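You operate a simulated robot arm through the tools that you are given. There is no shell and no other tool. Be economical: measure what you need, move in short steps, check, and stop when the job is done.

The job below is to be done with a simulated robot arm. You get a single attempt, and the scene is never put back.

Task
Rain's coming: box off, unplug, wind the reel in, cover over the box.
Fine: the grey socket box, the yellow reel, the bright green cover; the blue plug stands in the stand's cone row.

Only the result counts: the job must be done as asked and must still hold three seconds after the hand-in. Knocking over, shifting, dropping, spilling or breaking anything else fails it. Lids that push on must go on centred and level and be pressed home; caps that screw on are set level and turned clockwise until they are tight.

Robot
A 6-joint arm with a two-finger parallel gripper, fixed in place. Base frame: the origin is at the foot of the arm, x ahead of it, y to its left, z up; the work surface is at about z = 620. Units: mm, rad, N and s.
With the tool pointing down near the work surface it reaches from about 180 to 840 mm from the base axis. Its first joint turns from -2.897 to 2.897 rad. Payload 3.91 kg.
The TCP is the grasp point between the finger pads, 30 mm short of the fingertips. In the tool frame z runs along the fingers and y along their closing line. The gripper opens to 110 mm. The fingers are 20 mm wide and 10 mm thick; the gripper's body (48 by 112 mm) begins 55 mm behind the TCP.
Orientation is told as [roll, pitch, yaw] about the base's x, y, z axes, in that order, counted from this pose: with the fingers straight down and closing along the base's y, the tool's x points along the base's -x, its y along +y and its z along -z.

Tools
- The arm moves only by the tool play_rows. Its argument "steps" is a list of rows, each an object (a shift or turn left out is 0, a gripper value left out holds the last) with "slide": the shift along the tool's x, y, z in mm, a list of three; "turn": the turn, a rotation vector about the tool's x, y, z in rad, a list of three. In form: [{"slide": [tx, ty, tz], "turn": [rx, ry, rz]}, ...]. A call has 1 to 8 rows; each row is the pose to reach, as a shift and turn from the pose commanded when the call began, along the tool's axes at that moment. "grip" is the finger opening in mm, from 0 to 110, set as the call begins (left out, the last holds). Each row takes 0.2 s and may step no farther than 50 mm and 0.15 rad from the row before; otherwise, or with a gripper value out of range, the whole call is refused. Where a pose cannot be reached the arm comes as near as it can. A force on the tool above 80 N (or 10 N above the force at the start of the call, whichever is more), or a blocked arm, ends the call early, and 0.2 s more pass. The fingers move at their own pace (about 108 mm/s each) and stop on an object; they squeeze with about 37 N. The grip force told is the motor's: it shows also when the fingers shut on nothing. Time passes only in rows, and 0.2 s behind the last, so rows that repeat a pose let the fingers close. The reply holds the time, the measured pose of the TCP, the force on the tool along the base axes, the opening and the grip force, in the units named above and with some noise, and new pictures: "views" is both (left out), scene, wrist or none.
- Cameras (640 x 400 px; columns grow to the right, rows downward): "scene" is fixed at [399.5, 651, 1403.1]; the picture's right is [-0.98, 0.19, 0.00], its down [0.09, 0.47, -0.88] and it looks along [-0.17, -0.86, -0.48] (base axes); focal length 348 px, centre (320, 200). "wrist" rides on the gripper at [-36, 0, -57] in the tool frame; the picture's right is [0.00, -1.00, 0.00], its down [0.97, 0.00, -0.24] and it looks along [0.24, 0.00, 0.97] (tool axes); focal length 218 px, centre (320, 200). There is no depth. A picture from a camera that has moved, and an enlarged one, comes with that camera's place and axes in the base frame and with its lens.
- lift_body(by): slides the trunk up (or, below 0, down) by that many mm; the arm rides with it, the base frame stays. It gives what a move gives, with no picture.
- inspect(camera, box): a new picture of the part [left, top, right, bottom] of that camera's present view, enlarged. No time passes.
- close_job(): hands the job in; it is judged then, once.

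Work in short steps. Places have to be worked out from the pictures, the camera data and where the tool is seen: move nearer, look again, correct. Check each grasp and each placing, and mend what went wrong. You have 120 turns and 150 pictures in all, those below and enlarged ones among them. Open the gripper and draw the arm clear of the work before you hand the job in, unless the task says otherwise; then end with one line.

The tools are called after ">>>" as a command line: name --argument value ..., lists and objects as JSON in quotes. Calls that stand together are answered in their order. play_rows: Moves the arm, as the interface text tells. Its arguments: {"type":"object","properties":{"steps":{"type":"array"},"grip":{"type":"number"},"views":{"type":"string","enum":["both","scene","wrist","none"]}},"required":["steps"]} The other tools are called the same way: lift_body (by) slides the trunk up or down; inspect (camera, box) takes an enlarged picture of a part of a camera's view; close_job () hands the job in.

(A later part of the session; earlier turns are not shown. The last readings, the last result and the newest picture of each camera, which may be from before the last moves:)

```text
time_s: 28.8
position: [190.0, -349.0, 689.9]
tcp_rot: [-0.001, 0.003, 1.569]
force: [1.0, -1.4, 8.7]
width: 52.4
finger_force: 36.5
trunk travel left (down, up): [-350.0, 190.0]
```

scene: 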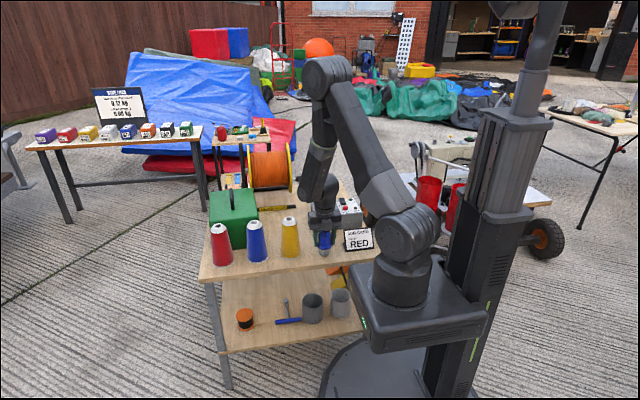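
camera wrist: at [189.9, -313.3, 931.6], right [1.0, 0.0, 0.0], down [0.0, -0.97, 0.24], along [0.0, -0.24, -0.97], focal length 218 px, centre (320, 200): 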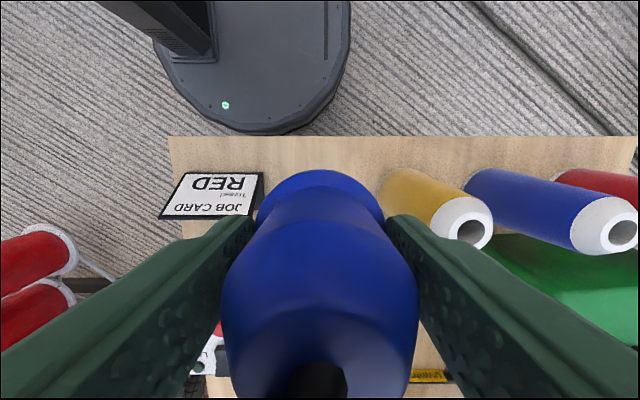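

Contact with the table is felt (8.7 N). I'll open the fingers partly and check the plug stands.

>>> play_rows --grip 85 --steps '[{"slide": [0, 0, 0]}, {"slide": [0, 0, 0]}]' --views "none"

>>> play_rows --steps '[{"slide": [0, 0, -40]}, {"slide": [0, 0, -80]}, {"slide": [0, 0, -120]}, {"slide": [0, 0, -160]}, {"slide": [0, 0, -200]}]' --views "both"

>>> inspect --camera "scene" --box '[270, 190, 380, 280]'

```text
time_s: 29.4
position: [189.5, -350.2, 688.5]
tcp_rot: [0.0, 0.0, 1.568]
force: [0.8, -0.2, -0.2]
width: 85.3
finger_force: 0.0
trunk travel left (down, up): [-350.0, 190.0]
```

```text
time_s: 30.6
position: [191.3, -347.2, 889.0]
tcp_rot: [-0.001, 0.001, 1.57]
force: [0.3, -0.2, 0.6]
width: 84.9
finger_force: 0.1
trunk travel left (down, up): [-350.0, 190.0]
camera wrist: at [191.0, -312.5, 946.0], right [1.0, 0.0, 0.0], down [0.0, -0.97, 0.24], along [0.0, -0.24, -0.97], focal length 218 px, centre (320, 200)
```

scene: 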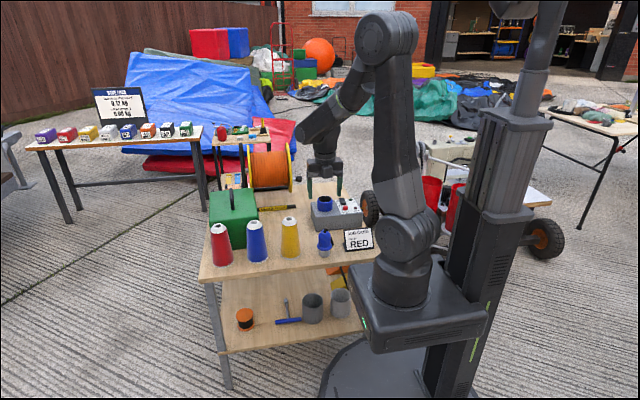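
wrist: 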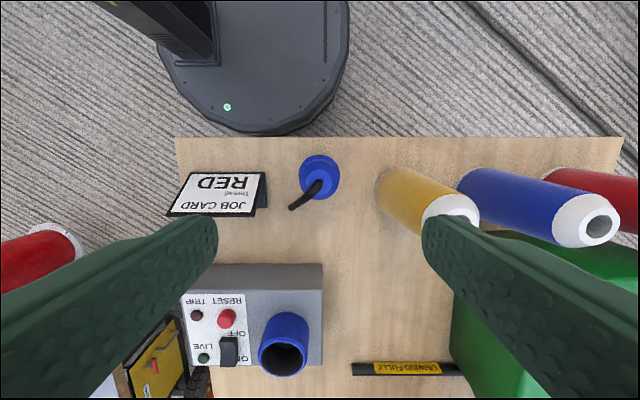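

```text
4.44 times, centred on (325, 235) of scene
camera zoom: at [399.5, 651.0, 1403.1], right [-0.98, 0.19, 0.0], down [0.09, 0.47, -0.88], along [-0.17, -0.86, -0.48], focal length 1545 px, centre (298, 44)
```

zoom: 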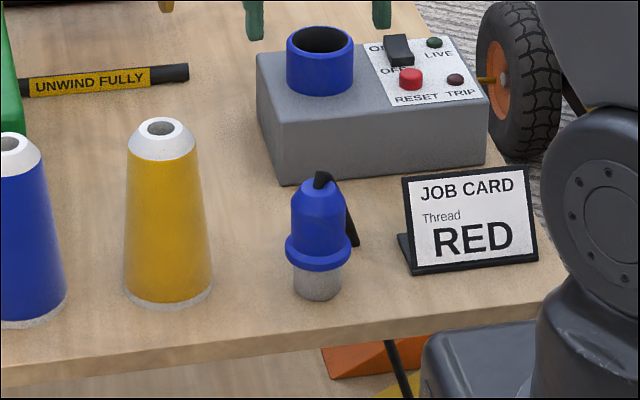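

The plug stands alone in the row next to the yellow cone, and the box is off. Now the crank: I'll go toward the reel while turning the tool so the camera ends on the -x side.

>>> play_rows --grip 60 --steps '[{"slide": [36, 0, -10], "turn": [0, 0, -0.14]}, {"slide": [72, 0, -20], "turn": [0, 0, -0.28]}, {"slide": [108, 0, -30], "turn": [0, 0, -0.42]}, {"slide": [144, 0, -40], "turn": [0, 0, -0.56]}, {"slide": [180, 0, -40], "turn": [0, 0, -0.7]}, {"slide": [216, 0, -40], "turn": [0, 0, -0.84]}, {"slide": [252, 0, -40], "turn": [0, 0, -0.98]}, {"slide": [280, 0, -40], "turn": [0, 0, -1.12]}]' --views "none"

>>> play_rows --steps '[{"turn": [0, 0, -0.15]}, {"turn": [0, 0, -0.3]}, {"turn": [0, 0, -0.45]}]' --views "none"

>>> play_rows --steps '[{"turn": [-0.14, 0, 0]}, {"turn": [-0.28, 0, 0]}, {"turn": [-0.42, 0, 0]}, {"turn": [-0.56, 0, 0]}, {"turn": [-0.7, 0, 0]}, {"turn": [-0.84, 0, 0]}, {"turn": [-0.97, 0, 0]}]' --views "both"

```text
time_s: 32.4
position: [227.5, -436.7, 726.8]
tcp_rot: [0.249, 0.061, 2.652]
force: [-1.2, -0.3, -0.6]
width: 60.0
finger_force: 0.0
out of reach, approached as far as the arm can: row 3, 4, 5, 6, 7, 8
trunk travel left (down, up): [-350.0, 190.0]
```

```text
time_s: 33.2
position: [225.4, -417.9, 711.2]
tcp_rot: [0.268, -0.049, 3.086]
force: [-0.5, 0.3, -0.3]
width: 59.9
finger_force: 0.0
out of reach, approached as far as the arm can: row 1, 2, 3
trunk travel left (down, up): [-350.0, 190.0]
```

```text
time_s: 34.8
position: [227.2, -418.7, 714.5]
tcp_rot: [1.232, -0.052, 3.09]
force: [10.1, 1.0, 35.2]
width: 59.9
finger_force: 0.0
out of reach, approached as far as the arm can: row 1
trunk travel left (down, up): [-350.0, 190.0]
camera wrist: at [194.2, -361.8, 735.7], right [-0.03, 0.33, -0.94], down [0.98, 0.17, 0.03], along [0.17, -0.93, -0.33], focal length 218 px, centre (320, 200)
```

scene: 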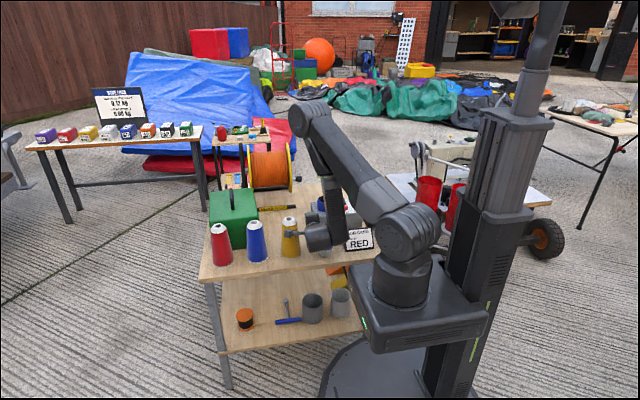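
wrist: 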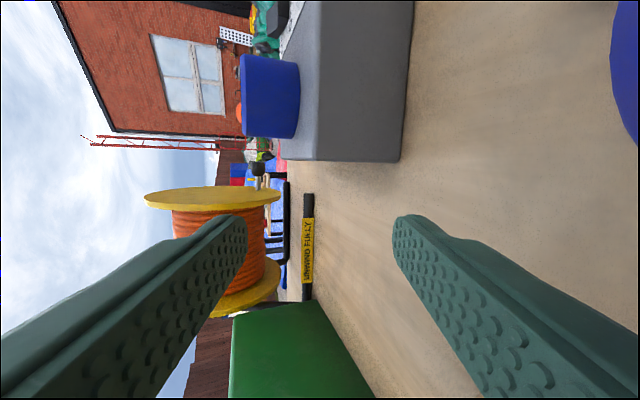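

The yaw ran past the arm's range and the tool dropped near the cone row, with 35 N on it. I'll inspect before moving anything.

>>> inspect --camera "scene" --box '[260, 180, 380, 280]'

>>> inspect --camera "wrist" --box '[0, 0, 640, 400]'

```text
4.00 times, centred on (320, 230) of scene
camera zoom: at [399.5, 651.0, 1403.1], right [-0.98, 0.19, 0.0], down [0.09, 0.47, -0.88], along [-0.17, -0.86, -0.48], focal length 1391 px, centre (320, 80)
```

zoom: 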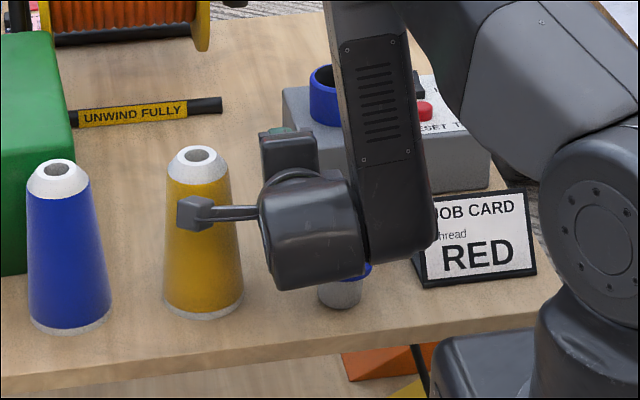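

```text
1.00 times, centred on (320, 200) of wrist
camera zoom: at [194.2, -361.8, 735.7], right [-0.03, 0.33, -0.94], down [0.98, 0.17, 0.03], along [0.17, -0.93, -0.33], focal length 218 px, centre (320, 200)
```

zoom: 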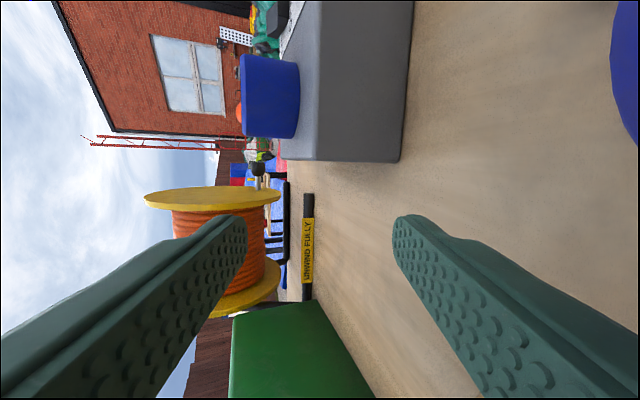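

Plug and yellow cone have not moved; the gripper body is resting on the plug's top. I'll lift straight up in a small step.

>>> play_rows --steps '[{"slide": [-1, 19, -6.5]}]' --views "scene"

>>> inspect --camera "scene" --box '[260, 180, 380, 280]'

```text
time_s: 35.2
position: [225.1, -417.4, 729.5]
tcp_rot: [1.222, -0.053, 3.085]
force: [1.5, 0.0, -0.5]
width: 60.0
finger_force: 0.1
trunk travel left (down, up): [-350.0, 190.0]
```

scene: 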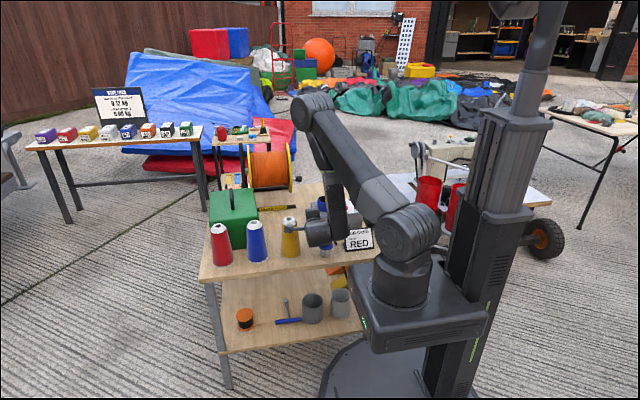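

```text
4.00 times, centred on (320, 230) of scene
camera zoom: at [399.5, 651.0, 1403.1], right [-0.98, 0.19, 0.0], down [0.09, 0.47, -0.88], along [-0.17, -0.86, -0.48], focal length 1391 px, centre (320, 80)
```

zoom: 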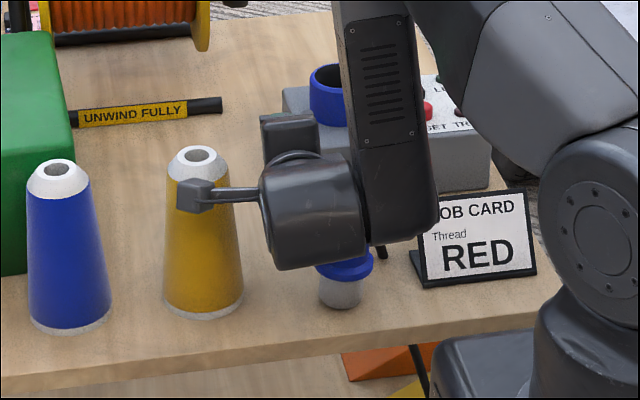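

Free of the plug now. Continuing straight up, away from the job card and cones.

>>> play_rows --steps '[{"slide": [-2, 37, -13]}, {"slide": [-4, 74, -26]}, {"slide": [-6, 111, -39]}, {"slide": [-8, 148, -52]}]' --views "both"

>>> inspect --camera "scene" --box '[200, 180, 390, 280]'

```text
time_s: 36.2
position: [224.2, -420.6, 888.9]
tcp_rot: [1.222, -0.052, 3.086]
force: [0.3, 0.9, -1.4]
width: 59.9
finger_force: 0.0
trunk travel left (down, up): [-350.0, 190.0]
camera wrist: at [193.2, -364.0, 910.0], right [-0.03, 0.34, -0.94], down [0.98, 0.17, 0.03], along [0.17, -0.92, -0.34], focal length 218 px, centre (320, 200)
```

scene: 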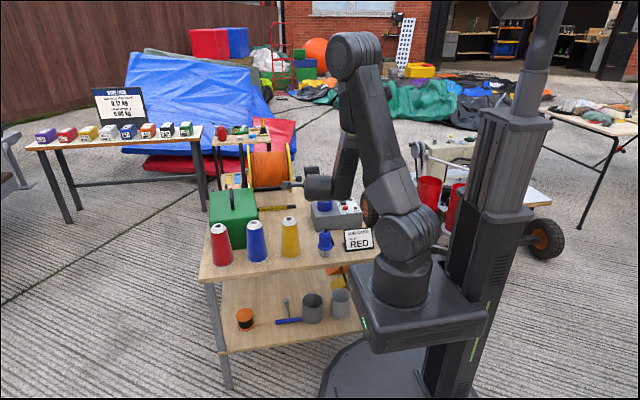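
wrist: 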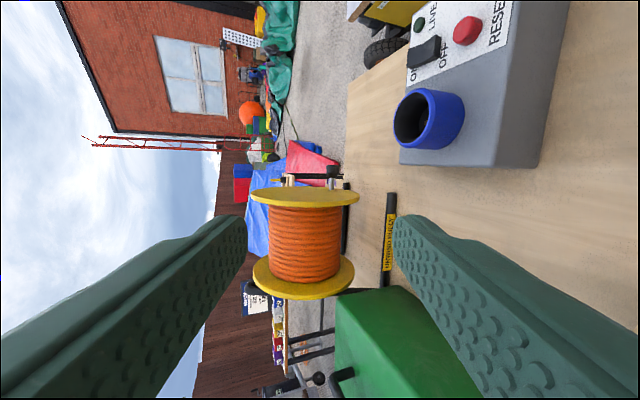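

```text
3.37 times, centred on (295, 230) of scene
camera zoom: at [399.5, 651.0, 1403.1], right [-0.98, 0.19, 0.0], down [0.09, 0.47, -0.88], along [-0.17, -0.86, -0.48], focal length 1171 px, centre (404, 99)
```

zoom: 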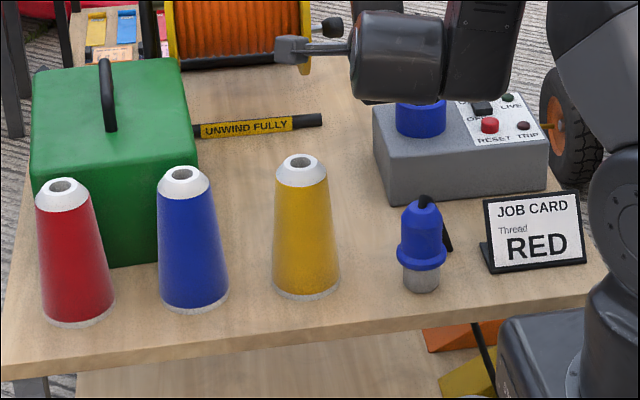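

Everything is still in place. I'll extend toward the reel at height, tilting the tool a little further down, one call at a time.

>>> play_rows --steps '[{"slide": [1, 11.4, 41.4], "turn": [0.04, 0.01, 0.005]}, {"slide": [2, 23, 83], "turn": [0.08, 0.02, 0.01]}, {"slide": [3, 34, 124], "turn": [0.12, 0.03, 0.015]}, {"slide": [4.3, 45.7, 165.7], "turn": [0.16, 0.04, 0.02]}, {"slide": [5.4, 57, 207], "turn": [0.2, 0.055, 0.025]}, {"slide": [6.4, 68.6, 248.6], "turn": [0.25, 0.07, 0.03]}]' --views "both"

```text
time_s: 37.6
position: [217.5, -676.9, 869.2]
tcp_rot: [0.972, 0.008, 3.134]
force: [-0.1, 0.6, 0.0]
width: 59.9
finger_force: 0.0
trunk travel left (down, up): [-350.0, 190.0]
camera wrist: at [181.1, -629.6, 900.8], right [0.01, 0.56, -0.83], down [0.97, 0.19, 0.14], along [0.24, -0.8, -0.55], focal length 218 px, centre (320, 200)
```

scene: 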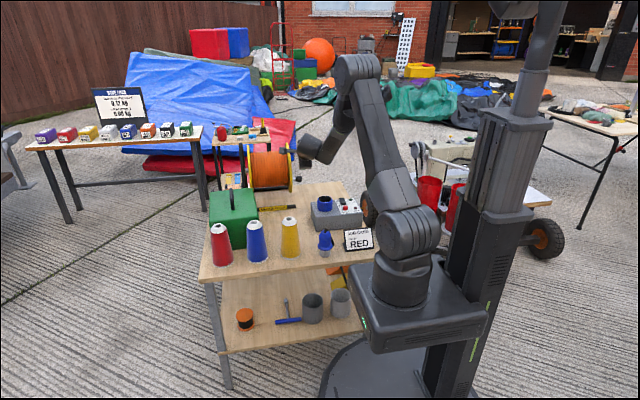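
wrist: 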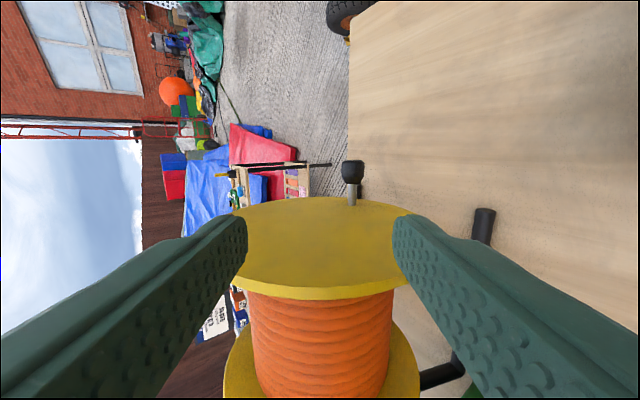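

The arm reaches this pose well. Knob computed at (215,-843,702). I'll approach to ~80 mm short of it along the tool axis.

>>> play_rows --steps '[{"slide": [-1, -20, 40]}, {"slide": [-3, -40, 80]}, {"slide": [-4.5, -46, 120]}, {"slide": [-4.5, -46, 155]}]' --views "both"

>>> inspect --camera "scene" --box '[220, 130, 390, 230]'

```text
time_s: 38.6
position: [210.7, -780.0, 741.2]
tcp_rot: [0.971, 0.006, 3.136]
force: [0.4, 0.2, 0.8]
width: 60.2
finger_force: 0.0
trunk travel left (down, up): [-350.0, 190.0]
camera wrist: at [175.0, -731.9, 774.0], right [0.01, 0.56, -0.83], down [0.97, 0.19, 0.14], along [0.24, -0.8, -0.55], focal length 218 px, centre (320, 200)
```

scene: 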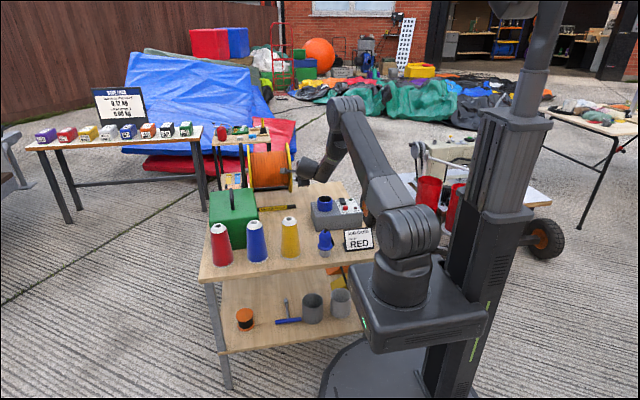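
wrist: 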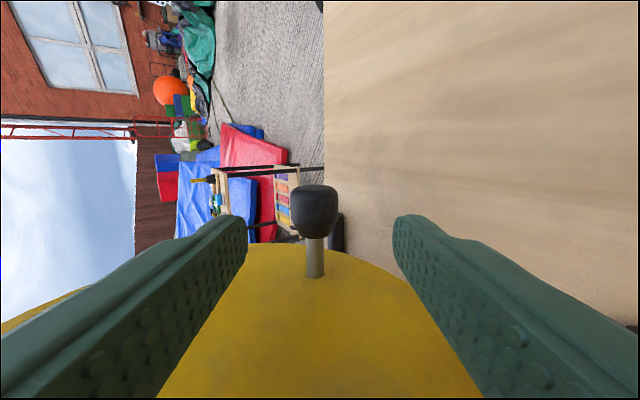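

```text
3.76 times, centred on (305, 180) of scene
camera zoom: at [399.5, 651.0, 1403.1], right [-0.98, 0.19, 0.0], down [0.09, 0.47, -0.88], along [-0.17, -0.86, -0.48], focal length 1309 px, centre (376, 275)
```

zoom: 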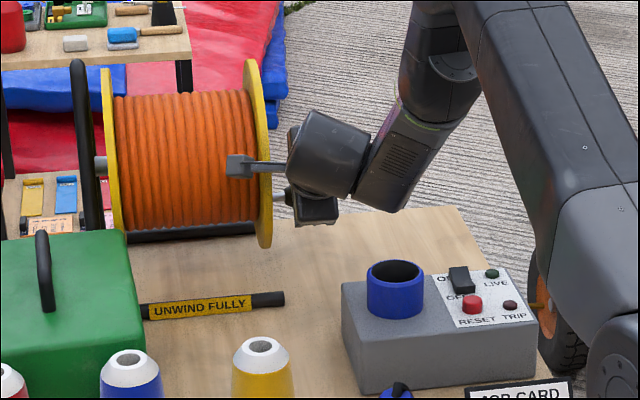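

A stalk on the wrist reaches to the reel side and would hit the flange if I went on. I'll yaw the tool about 0.7 rad so it comes from the -x side, and bring it closer to horizontal.

>>> play_rows --steps '[{"slide": [0, 0, -10], "turn": [0, 0.116, -0.078]}, {"slide": [0, 0, -20], "turn": [0, 0.232, -0.156]}, {"slide": [0, 0, -30], "turn": [0, 0.348, -0.234]}, {"slide": [0, 0, -30], "turn": [0, 0.464, -0.312]}, {"slide": [0, 0, -30], "turn": [0, 0.58, -0.39]}]' --views "none"

```text
time_s: 39.4
position: [233.3, -772.1, 754.8]
tcp_rot: [0.909, -0.056, -2.967]
force: [-71.0, -12.9, -18.7]
width: 60.3
finger_force: 0.1
out of reach, approached as far as the arm can: row 1, 2, 3, 4
trunk travel left (down, up): [-350.0, 190.0]
stopped in row 4: the force on the tool passed its limit (the readings are from after the stop); the commanded pose is now the measured one
```

The arm couldn't follow and touched the flange. Looking before moving.

>>> play_rows --steps '[{"slide": [-8, 0, -5]}]' --views "both"

>>> inspect --camera "scene" --box '[220, 130, 390, 230]'

```text
time_s: 39.8
position: [231.9, -772.1, 759.7]
tcp_rot: [0.908, -0.071, -2.959]
force: [-55.9, -20.7, -23.4]
width: 59.9
finger_force: 0.0
trunk travel left (down, up): [-350.0, 190.0]
camera wrist: at [191.1, -732.7, 797.2], right [-0.16, 0.6, -0.79], down [0.93, 0.36, 0.08], along [0.33, -0.72, -0.61], focal length 218 px, centre (320, 200)
```

scene: 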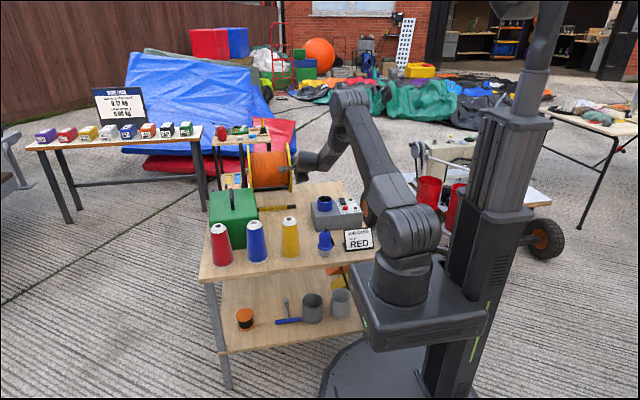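
wrist: 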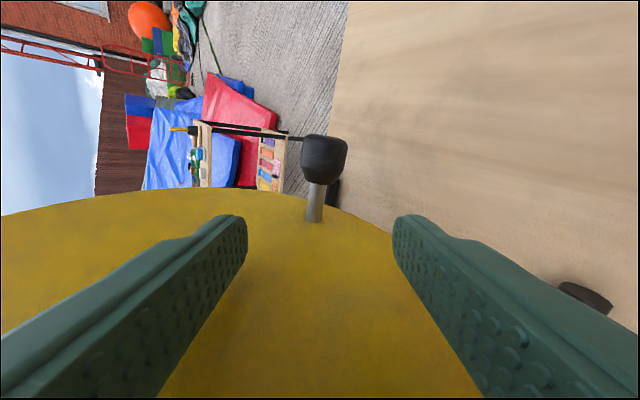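

```text
3.76 times, centred on (305, 180) of scene
camera zoom: at [399.5, 651.0, 1403.1], right [-0.98, 0.19, 0.0], down [0.09, 0.47, -0.88], along [-0.17, -0.86, -0.48], focal length 1309 px, centre (376, 275)
```

zoom: 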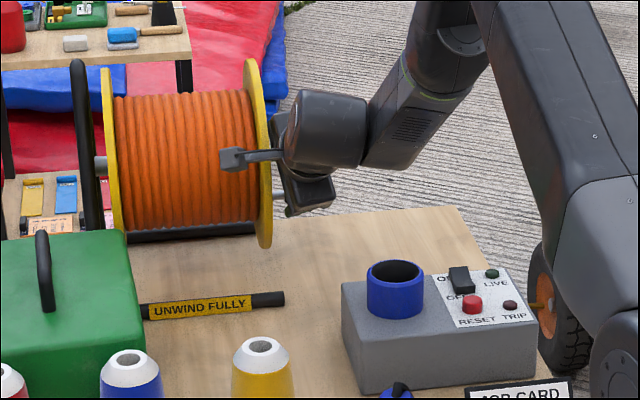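

I'll back away in -x, then retract upward.

>>> play_rows --steps '[{"slide": [-15, -2, -2]}, {"slide": [-30, -4, -5]}, {"slide": [-40, -4, -30]}, {"slide": [-45, -4, -70]}]' --views "both"

>>> inspect --camera "scene" --box '[220, 130, 390, 230]'

```text
time_s: 40.8
position: [211.3, -725.7, 814.7]
tcp_rot: [0.902, -0.092, -2.972]
force: [0.5, -0.2, -0.4]
width: 60.0
finger_force: 0.0
out of reach, approached as far as the arm can: row 1, 2, 3, 4
trunk travel left (down, up): [-350.0, 190.0]
camera wrist: at [170.6, -686.3, 853.0], right [-0.17, 0.6, -0.78], down [0.93, 0.35, 0.06], along [0.31, -0.72, -0.62], focal length 218 px, centre (320, 200)
```

scene: 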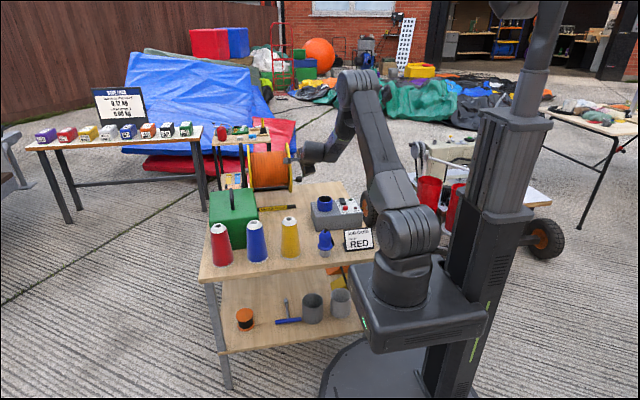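
wrist: 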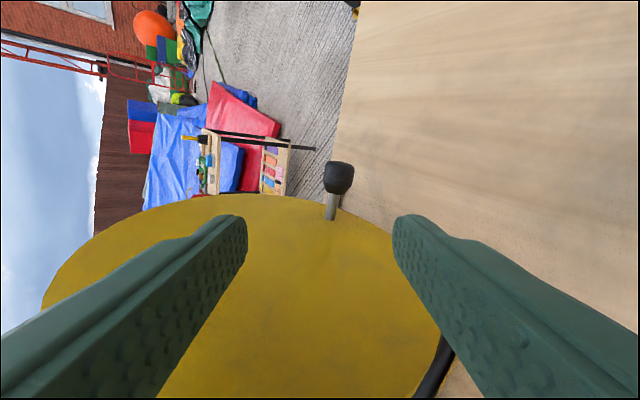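

```text
3.76 times, centred on (305, 180) of scene
camera zoom: at [399.5, 651.0, 1403.1], right [-0.98, 0.19, 0.0], down [0.09, 0.47, -0.88], along [-0.17, -0.86, -0.48], focal length 1309 px, centre (376, 275)
```

zoom: 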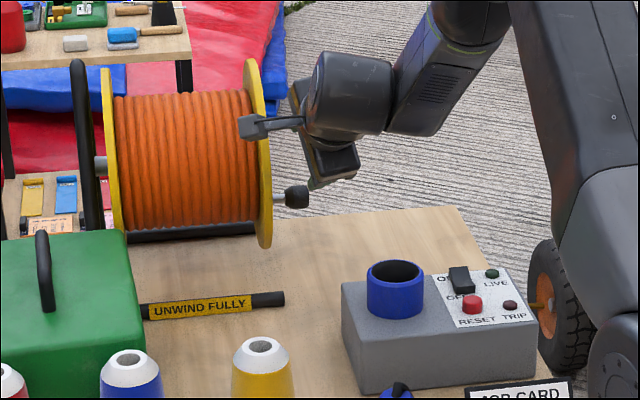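

The last joint is at its stop in this direction; it has plenty of room the other way. I'll retract and spin the tool about its own axis the other way (half a turn), staying clear.

>>> play_rows --steps '[{"slide": [0, 0, -30], "turn": [0, 0, 0.1]}, {"slide": [0, 0, -60], "turn": [0, 0, 0.24]}, {"slide": [0, 0, -80], "turn": [0, 0, 0.38]}, {"slide": [0, 0, -80], "turn": [0, 0, 0.52]}, {"slide": [0, 0, -80], "turn": [0, 0, 0.66]}, {"slide": [0, 0, -80], "turn": [0, 0, 0.8]}]' --views "scene"

```text
time_s: 42.2
position: [217.9, -666.5, 866.0]
tcp_rot: [0.778, 0.533, 2.78]
force: [-0.4, 0.0, 0.1]
width: 59.9
finger_force: 0.1
out of reach, approached as far as the arm can: row 1, 2, 3, 4, 5, 6
trunk travel left (down, up): [-350.0, 190.0]
```

scene: 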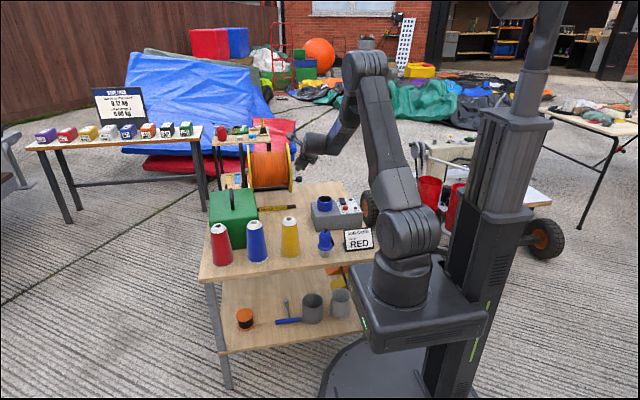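

Orientation is following. I'll continue the spin.

>>> play_rows --steps '[{"turn": [0, 0, 0.14]}, {"turn": [0, 0, 0.28]}, {"turn": [0, 0, 0.42]}, {"turn": [0, 0, 0.56]}, {"turn": [0, 0, 0.7]}, {"turn": [0, 0, 0.84]}, {"turn": [0, 0, 0.98]}, {"turn": [0, 0, 1.12]}]' --views "none"

```text
time_s: 44.0
position: [226.4, -666.8, 870.9]
tcp_rot: [-0.315, 0.873, 1.295]
force: [0.3, -1.1, -0.3]
width: 59.9
finger_force: 0.0
out of reach, approached as far as the arm can: row 1, 2, 3, 4, 5, 6, 7, 8
trunk travel left (down, up): [-350.0, 190.0]
```

>>> play_rows --steps '[{"turn": [0, 0, 0.14]}, {"turn": [0, 0, 0.28]}, {"turn": [0, 0, 0.42]}, {"turn": [0, 0, 0.56]}, {"turn": [0, 0, 0.7]}, {"turn": [0, 0, 0.84]}, {"turn": [0, 0, 0.98]}, {"turn": [0, 0, 1.1]}]' --views "both"

>>> inspect --camera "scene" --box '[220, 100, 390, 230]'

```text
time_s: 45.8
position: [228.5, -668.1, 871.5]
tcp_rot: [-0.903, 0.168, 0.262]
force: [0.5, -0.2, 0.8]
width: 60.1
finger_force: 0.0
trunk travel left (down, up): [-350.0, 190.0]
camera wrist: at [255.4, -613.0, 900.3], right [0.29, -0.56, 0.77], down [-0.95, -0.06, 0.31], along [-0.13, -0.82, -0.55], focal length 218 px, centre (320, 200)
```

scene: 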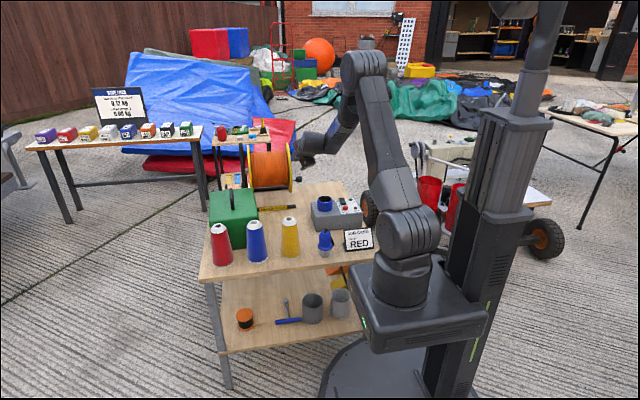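
wrist: 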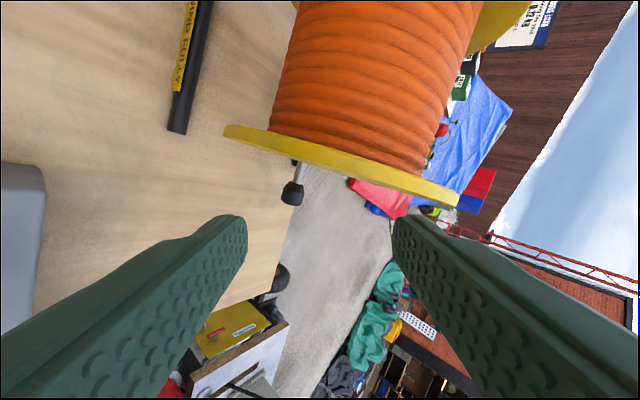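

```text
3.08 times, centred on (305, 165) of scene
camera zoom: at [399.5, 651.0, 1403.1], right [-0.98, 0.19, 0.0], down [0.09, 0.47, -0.88], along [-0.17, -0.86, -0.48], focal length 1070 px, centre (366, 308)
```

zoom: 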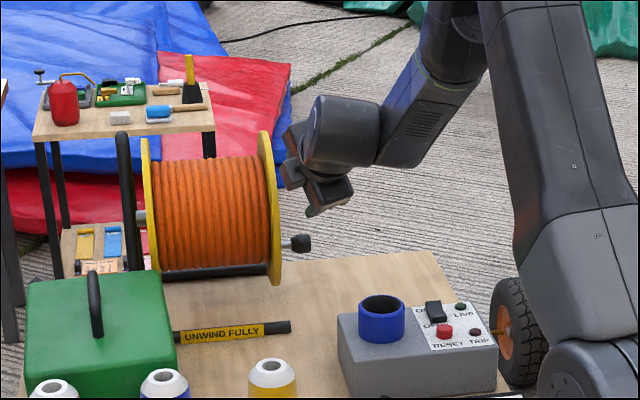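

That stalk is on the tool's +x side, which now faces away from the reel. I'll move to a standoff 90 mm from the knob with the tool pointing (0.55,-0.55,-0.63), closing line perpendicular to the knob axis.

>>> play_rows --steps '[{"slide": [14.6, 6.9, 31.8], "turn": [-0.022, -0.1, 0.071]}, {"slide": [29, 13.8, 63.6], "turn": [-0.044, -0.2, 0.142]}, {"slide": [43.8, 20.7, 95.4], "turn": [-0.066, -0.3, 0.212]}, {"slide": [58.4, 27.6, 127], "turn": [-0.088, -0.4, 0.283]}, {"slide": [73, 34.5, 159], "turn": [-0.11, -0.5, 0.354]}]' --views "both"

>>> inspect --camera "scene" --box '[220, 130, 390, 230]'

```text
time_s: 46.4
position: [246.4, -690.8, 850.8]
tcp_rot: [-0.769, 0.094, 0.395]
force: [-38.4, 36.9, 39.6]
width: 55.5
finger_force: 0.1
out of reach, approached as far as the arm can: row 1, 2
trunk travel left (down, up): [-350.0, 190.0]
stopped in row 3: the force on the tool passed its limit (the readings are from after the stop); the commanded pose is now the measured one
camera wrist: at [266.3, -637.7, 888.6], right [0.34, -0.64, 0.69], down [-0.94, -0.21, 0.26], along [-0.02, -0.74, -0.67], focal length 218 px, centre (320, 200)
```

scene: 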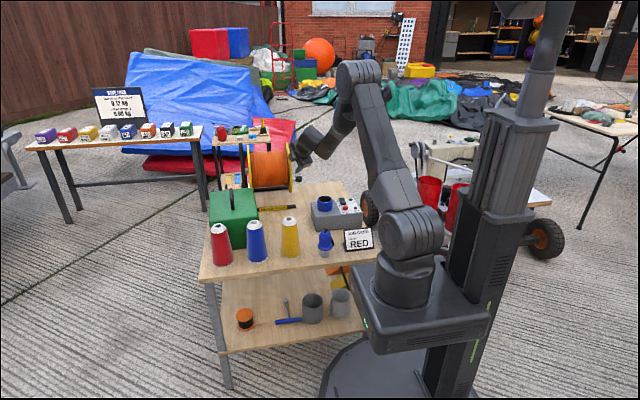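
wrist: 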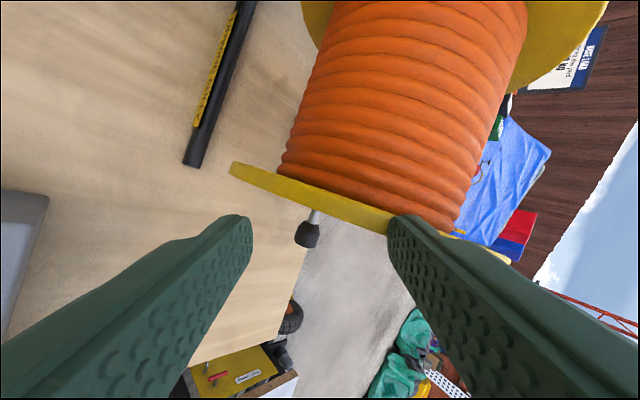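

```text
3.76 times, centred on (305, 180) of scene
camera zoom: at [399.5, 651.0, 1403.1], right [-0.98, 0.19, 0.0], down [0.09, 0.47, -0.88], along [-0.17, -0.86, -0.48], focal length 1309 px, centre (376, 275)
```

zoom: 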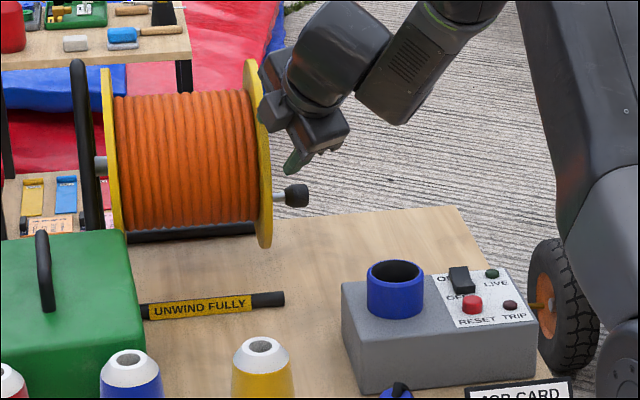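

The finger brushed the rim because the wrist can't follow this way round. I'll back off up and away and return to the plain tool-down pose, from which the +x tilt worked at the start.

>>> play_rows --steps '[{"slide": [15, -3, -40]}, {"slide": [33, -2, -80], "turn": [-0.1, 0.01, 0.05]}, {"slide": [44, 0, -110], "turn": [-0.2, 0.017, 0.106]}, {"slide": [54, 1, -140], "turn": [-0.32, 0.027, 0.17]}, {"slide": [65, 2, -172], "turn": [-0.44, 0.037, 0.234]}, {"slide": [65, 2, -172], "turn": [-0.55, 0.047, 0.292]}, {"slide": [65, 2, -172], "turn": [-0.66, 0.056, 0.35]}, {"slide": [65, 2, -172], "turn": [-0.776, 0.066, 0.412]}]' --views "both"

```text
time_s: 48.2
position: [158.4, -587.7, 945.5]
tcp_rot: [-0.028, -0.265, 0.009]
force: [0.0, -0.2, 0.1]
width: 59.7
finger_force: 0.0
out of reach, approached as far as the arm can: row 3, 4, 5, 6, 7, 8
trunk travel left (down, up): [-350.0, 190.0]
camera wrist: at [177.9, -585.9, 1009.3], right [0.0, -1.0, 0.03], down [-1.0, 0.0, -0.02], along [0.02, -0.03, -1.0], focal length 218 px, centre (320, 200)
```

scene: 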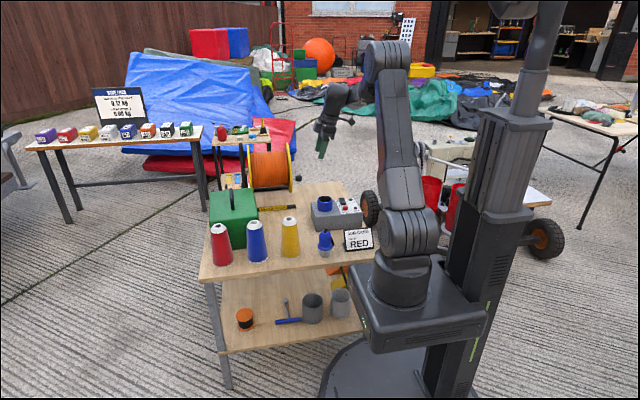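
wrist: 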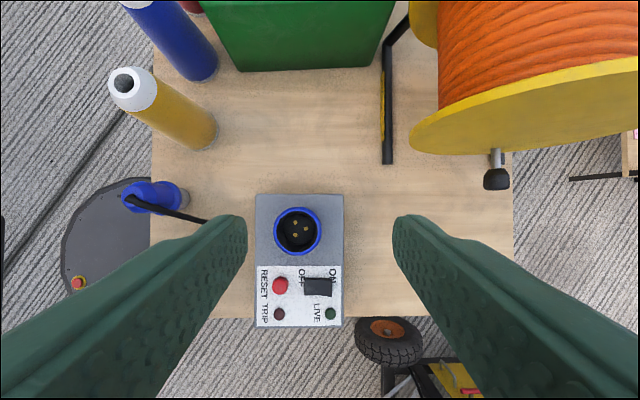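

Back in a healthy pose; the sockets and plug look undisturbed. I'll try the tilt in place here, in free space, and see whether the arm follows.

>>> play_rows --steps '[{"turn": [0.105, -0.051, -0.047]}, {"turn": [0.21, -0.102, -0.094]}, {"turn": [0.315, -0.153, -0.141]}, {"turn": [0.42, -0.205, -0.189]}, {"turn": [0.525, -0.256, -0.236]}, {"turn": [0.63, -0.307, -0.283]}]' --views "wrist"

```text
time_s: 49.6
position: [156.5, -587.2, 944.7]
tcp_rot: [-0.808, -0.429, 0.41]
force: [-0.6, -0.1, 0.2]
width: 59.7
finger_force: 0.1
trunk travel left (down, up): [-350.0, 190.0]
camera wrist: at [155.2, -542.5, 995.9], right [0.0, -0.75, 0.66], down [-0.94, -0.22, -0.25], along [0.34, -0.62, -0.71], focal length 218 px, centre (320, 200)
```

wrist: 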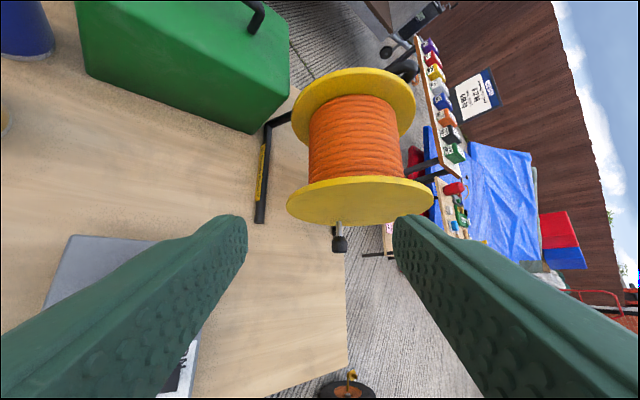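

This time it followed cleanly. Knob rechecks at about (217,-843,705). Moving to the 90 mm standoff.

>>> play_rows --steps '[{"slide": [20.4, -4.8, 33.6]}, {"slide": [40.8, -9.6, 67.2]}, {"slide": [61.2, -14.4, 100.8]}, {"slide": [81.7, -19.2, 134.3]}, {"slide": [102, -24, 168]}, {"slide": [122.5, -28.8, 201.5]}, {"slide": [143, -33.6, 235]}]' --views "both"

>>> inspect --camera "scene" --box '[220, 130, 390, 230]'

```text
time_s: 51.2
position: [167.5, -794.8, 760.1]
tcp_rot: [-0.808, -0.428, 0.411]
force: [-0.3, -0.3, 0.1]
width: 60.2
finger_force: 0.0
trunk travel left (down, up): [-350.0, 190.0]
camera wrist: at [165.9, -749.1, 811.7], right [0.0, -0.75, 0.66], down [-0.94, -0.22, -0.25], along [0.34, -0.62, -0.71], focal length 218 px, centre (320, 200)
```

scene: 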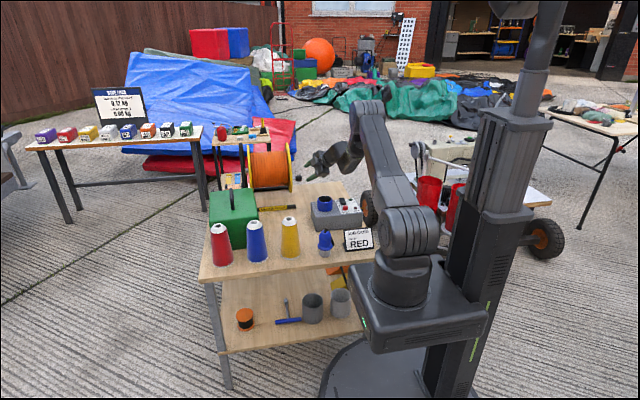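
wrist: 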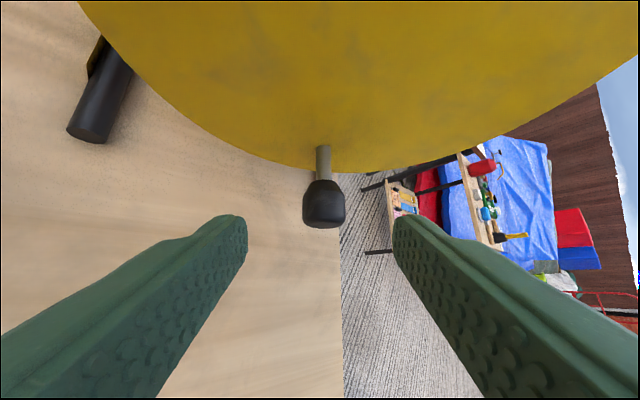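

```text
3.76 times, centred on (305, 180) of scene
camera zoom: at [399.5, 651.0, 1403.1], right [-0.98, 0.19, 0.0], down [0.09, 0.47, -0.88], along [-0.17, -0.86, -0.48], focal length 1309 px, centre (376, 275)
```

zoom: 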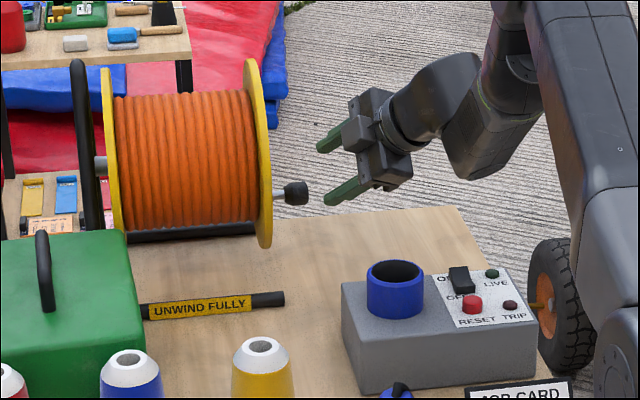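

Well aligned: knob lies straight ahead, about 88 mm along the tool axis. I'll advance onto it.

>>> play_rows --steps '[{"slide": [1.6, 0, 44]}, {"slide": [3, -0.5, 75]}, {"slide": [3, -0.5, 88]}]' --views "both"

>>> inspect --camera "scene" --box '[250, 140, 350, 220]'

```text
time_s: 52.0
position: [213.8, -843.8, 704.3]
tcp_rot: [-0.808, -0.43, 0.412]
force: [-0.2, -0.4, 0.5]
width: 60.2
finger_force: 0.0
trunk travel left (down, up): [-350.0, 190.0]
camera wrist: at [211.7, -798.8, 755.4], right [0.0, -0.75, 0.66], down [-0.94, -0.22, -0.25], along [0.34, -0.62, -0.71], focal length 218 px, centre (320, 200)
```

scene: 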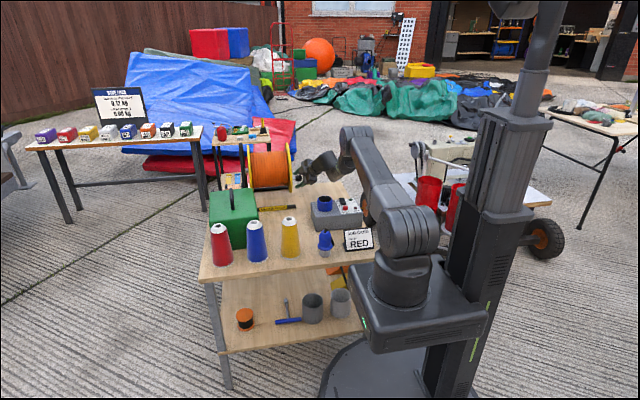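
wrist: 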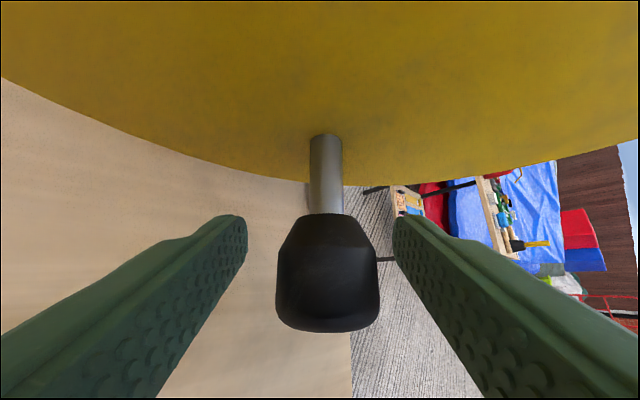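

```text
5.00 times, centred on (300, 180) of scene
camera zoom: at [399.5, 651.0, 1403.1], right [-0.98, 0.19, 0.0], down [0.09, 0.47, -0.88], along [-0.17, -0.86, -0.48], focal length 1738 px, centre (420, 300)
```

zoom: 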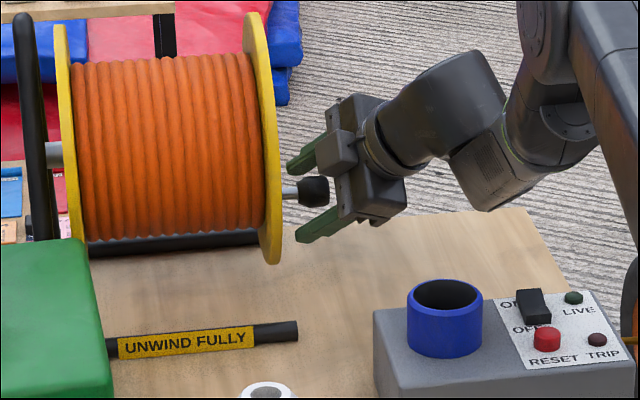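

The knob is centred at the grasp point. Closing the gripper.

>>> play_rows --grip 0 --steps '[{"slide": [0, 0, 0]}, {"slide": [0, 0, 0]}, {"slide": [0, 0, 0]}]' --views "wrist"

```text
time_s: 52.8
position: [214.3, -844.4, 704.0]
tcp_rot: [-0.807, -0.43, 0.411]
force: [0.7, -3.1, 2.9]
width: 29.7
finger_force: 45.2
trunk travel left (down, up): [-350.0, 190.0]
camera wrist: at [211.7, -798.6, 755.7], right [0.0, -0.75, 0.66], down [-0.94, -0.22, -0.25], along [0.34, -0.62, -0.71], focal length 218 px, centre (320, 200)
```

wrist: 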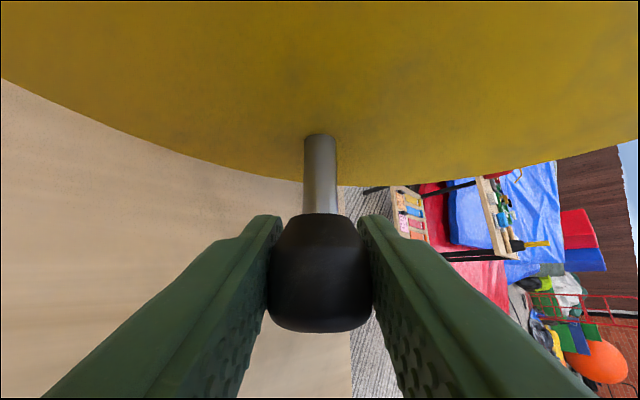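

Grip is firm at 29.7 mm. I'll try a short arc of the crank clockwise as seen from the handle side, watching force and pictures for the winding direction.

>>> play_rows --steps '[{"slide": [-1.7, 6.4, -2.6]}, {"slide": [-3.4, 12.7, -5.2]}, {"slide": [-5.7, 18.3, -8.7]}, {"slide": [-8.1, 23.9, -12.3]}]' --views "both"

>>> inspect --camera "scene" --box '[240, 130, 340, 210]'

```text
time_s: 53.8
position: [214.2, -815.2, 699.9]
tcp_rot: [-0.809, -0.429, 0.411]
force: [-2.2, -5.8, 4.6]
width: 29.6
finger_force: 44.8
trunk travel left (down, up): [-350.0, 190.0]
camera wrist: at [211.4, -770.4, 750.9], right [0.0, -0.75, 0.66], down [-0.94, -0.22, -0.25], along [0.34, -0.62, -0.71], focal length 218 px, centre (320, 200)
```

scene: 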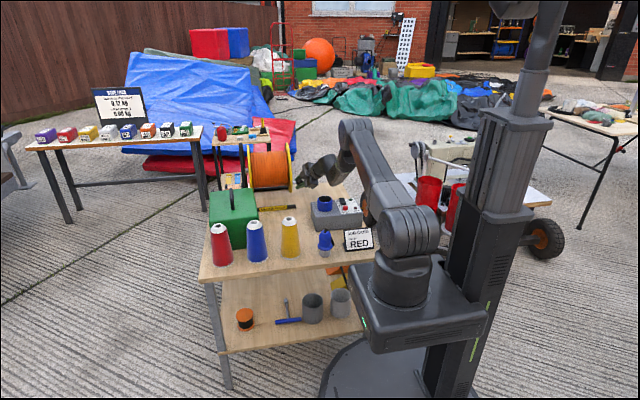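
wrist: 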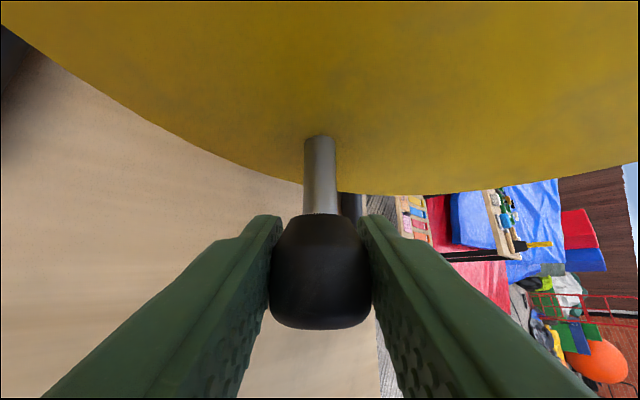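

```text
5.00 times, centred on (290, 170) of scene
camera zoom: at [399.5, 651.0, 1403.1], right [-0.98, 0.19, 0.0], down [0.09, 0.47, -0.88], along [-0.17, -0.86, -0.48], focal length 1738 px, centre (470, 350)
```

zoom: 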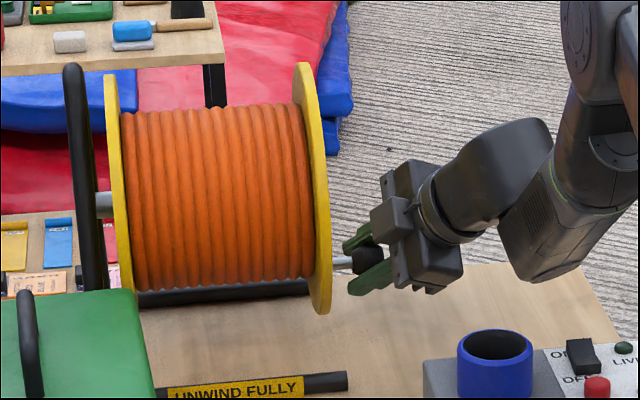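

It turns freely with little drag. I'll continue clockwise for a quarter turn and watch forces to check the circle's centre.

>>> play_rows --steps '[{"slide": [-7.5, 11.2, -11.3]}, {"slide": [-16.2, 18.7, -24.6]}, {"slide": [-25.7, 22.1, -39.1]}, {"slide": [-35.4, 21, -53.8]}, {"slide": [-44.6, 15.7, -67.8]}, {"slide": [-52.8, 6.3, -80.3]}]' --views "both"

>>> inspect --camera "scene" --box '[240, 130, 340, 210]'

```text
time_s: 55.2
position: [213.5, -737.7, 747.7]
tcp_rot: [-0.775, -0.436, 0.404]
force: [-2.7, 17.6, -3.5]
width: 29.4
finger_force: 45.0
trunk travel left (down, up): [-350.0, 190.0]
stopped in row 6: the force on the tool passed its limit (the readings are from after the stop); the commanded pose is now the measured one
camera wrist: at [211.4, -695.2, 799.8], right [0.01, -0.77, 0.63], down [-0.94, -0.22, -0.25], along [0.34, -0.59, -0.73], focal length 218 px, centre (320, 200)
```

scene: 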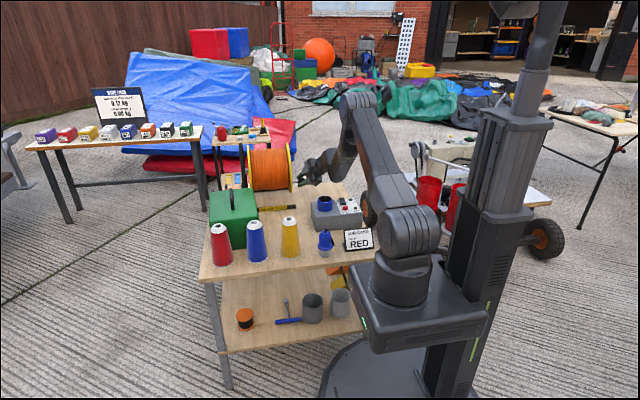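
wrist: 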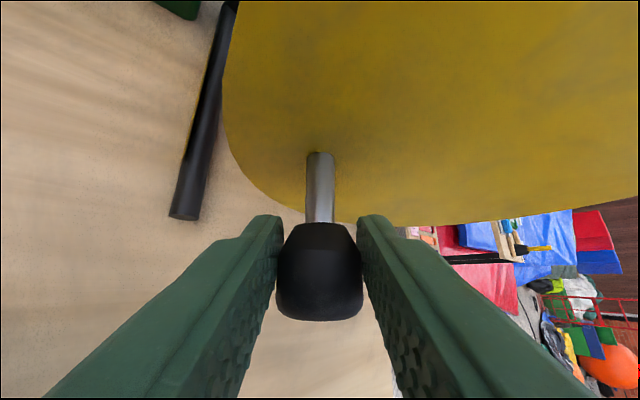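

```text
5.00 times, centred on (290, 170) of scene
camera zoom: at [399.5, 651.0, 1403.1], right [-0.98, 0.19, 0.0], down [0.09, 0.47, -0.88], along [-0.17, -0.86, -0.48], focal length 1738 px, centre (470, 350)
```

zoom: 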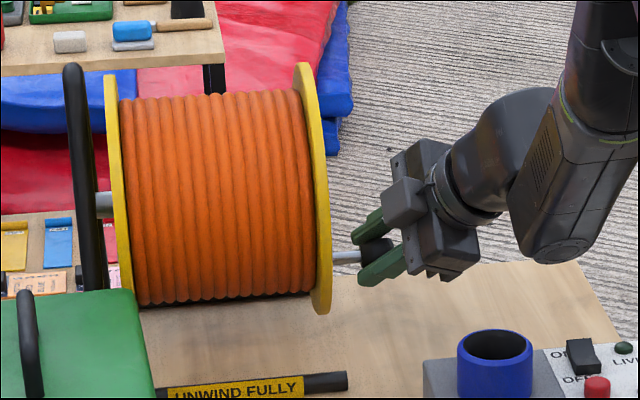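

Clockwise is right: the cable layer visibly thickened. The knob slid toward the fingertips since my circle was off; refit gives centre (y,z)=(-814,780), r≈81. I'll open and re-centre on the knob.

>>> play_rows --grip 60 --steps '[{"slide": [0, 0, 0]}, {"slide": [0, 0, 0]}]' --views "wrist"

```text
time_s: 55.8
position: [213.7, -739.9, 749.7]
tcp_rot: [-0.779, -0.437, 0.404]
force: [-0.4, 0.4, -0.6]
width: 60.0
finger_force: 0.0
trunk travel left (down, up): [-350.0, 190.0]
camera wrist: at [211.6, -696.4, 801.1], right [0.01, -0.77, 0.64], down [-0.94, -0.22, -0.26], along [0.34, -0.6, -0.73], focal length 218 px, centre (320, 200)
```

wrist: 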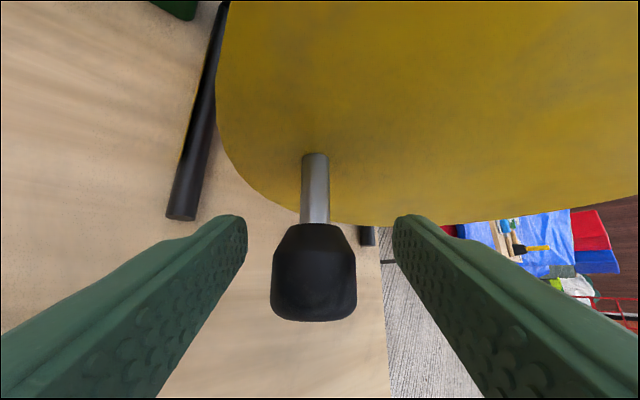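

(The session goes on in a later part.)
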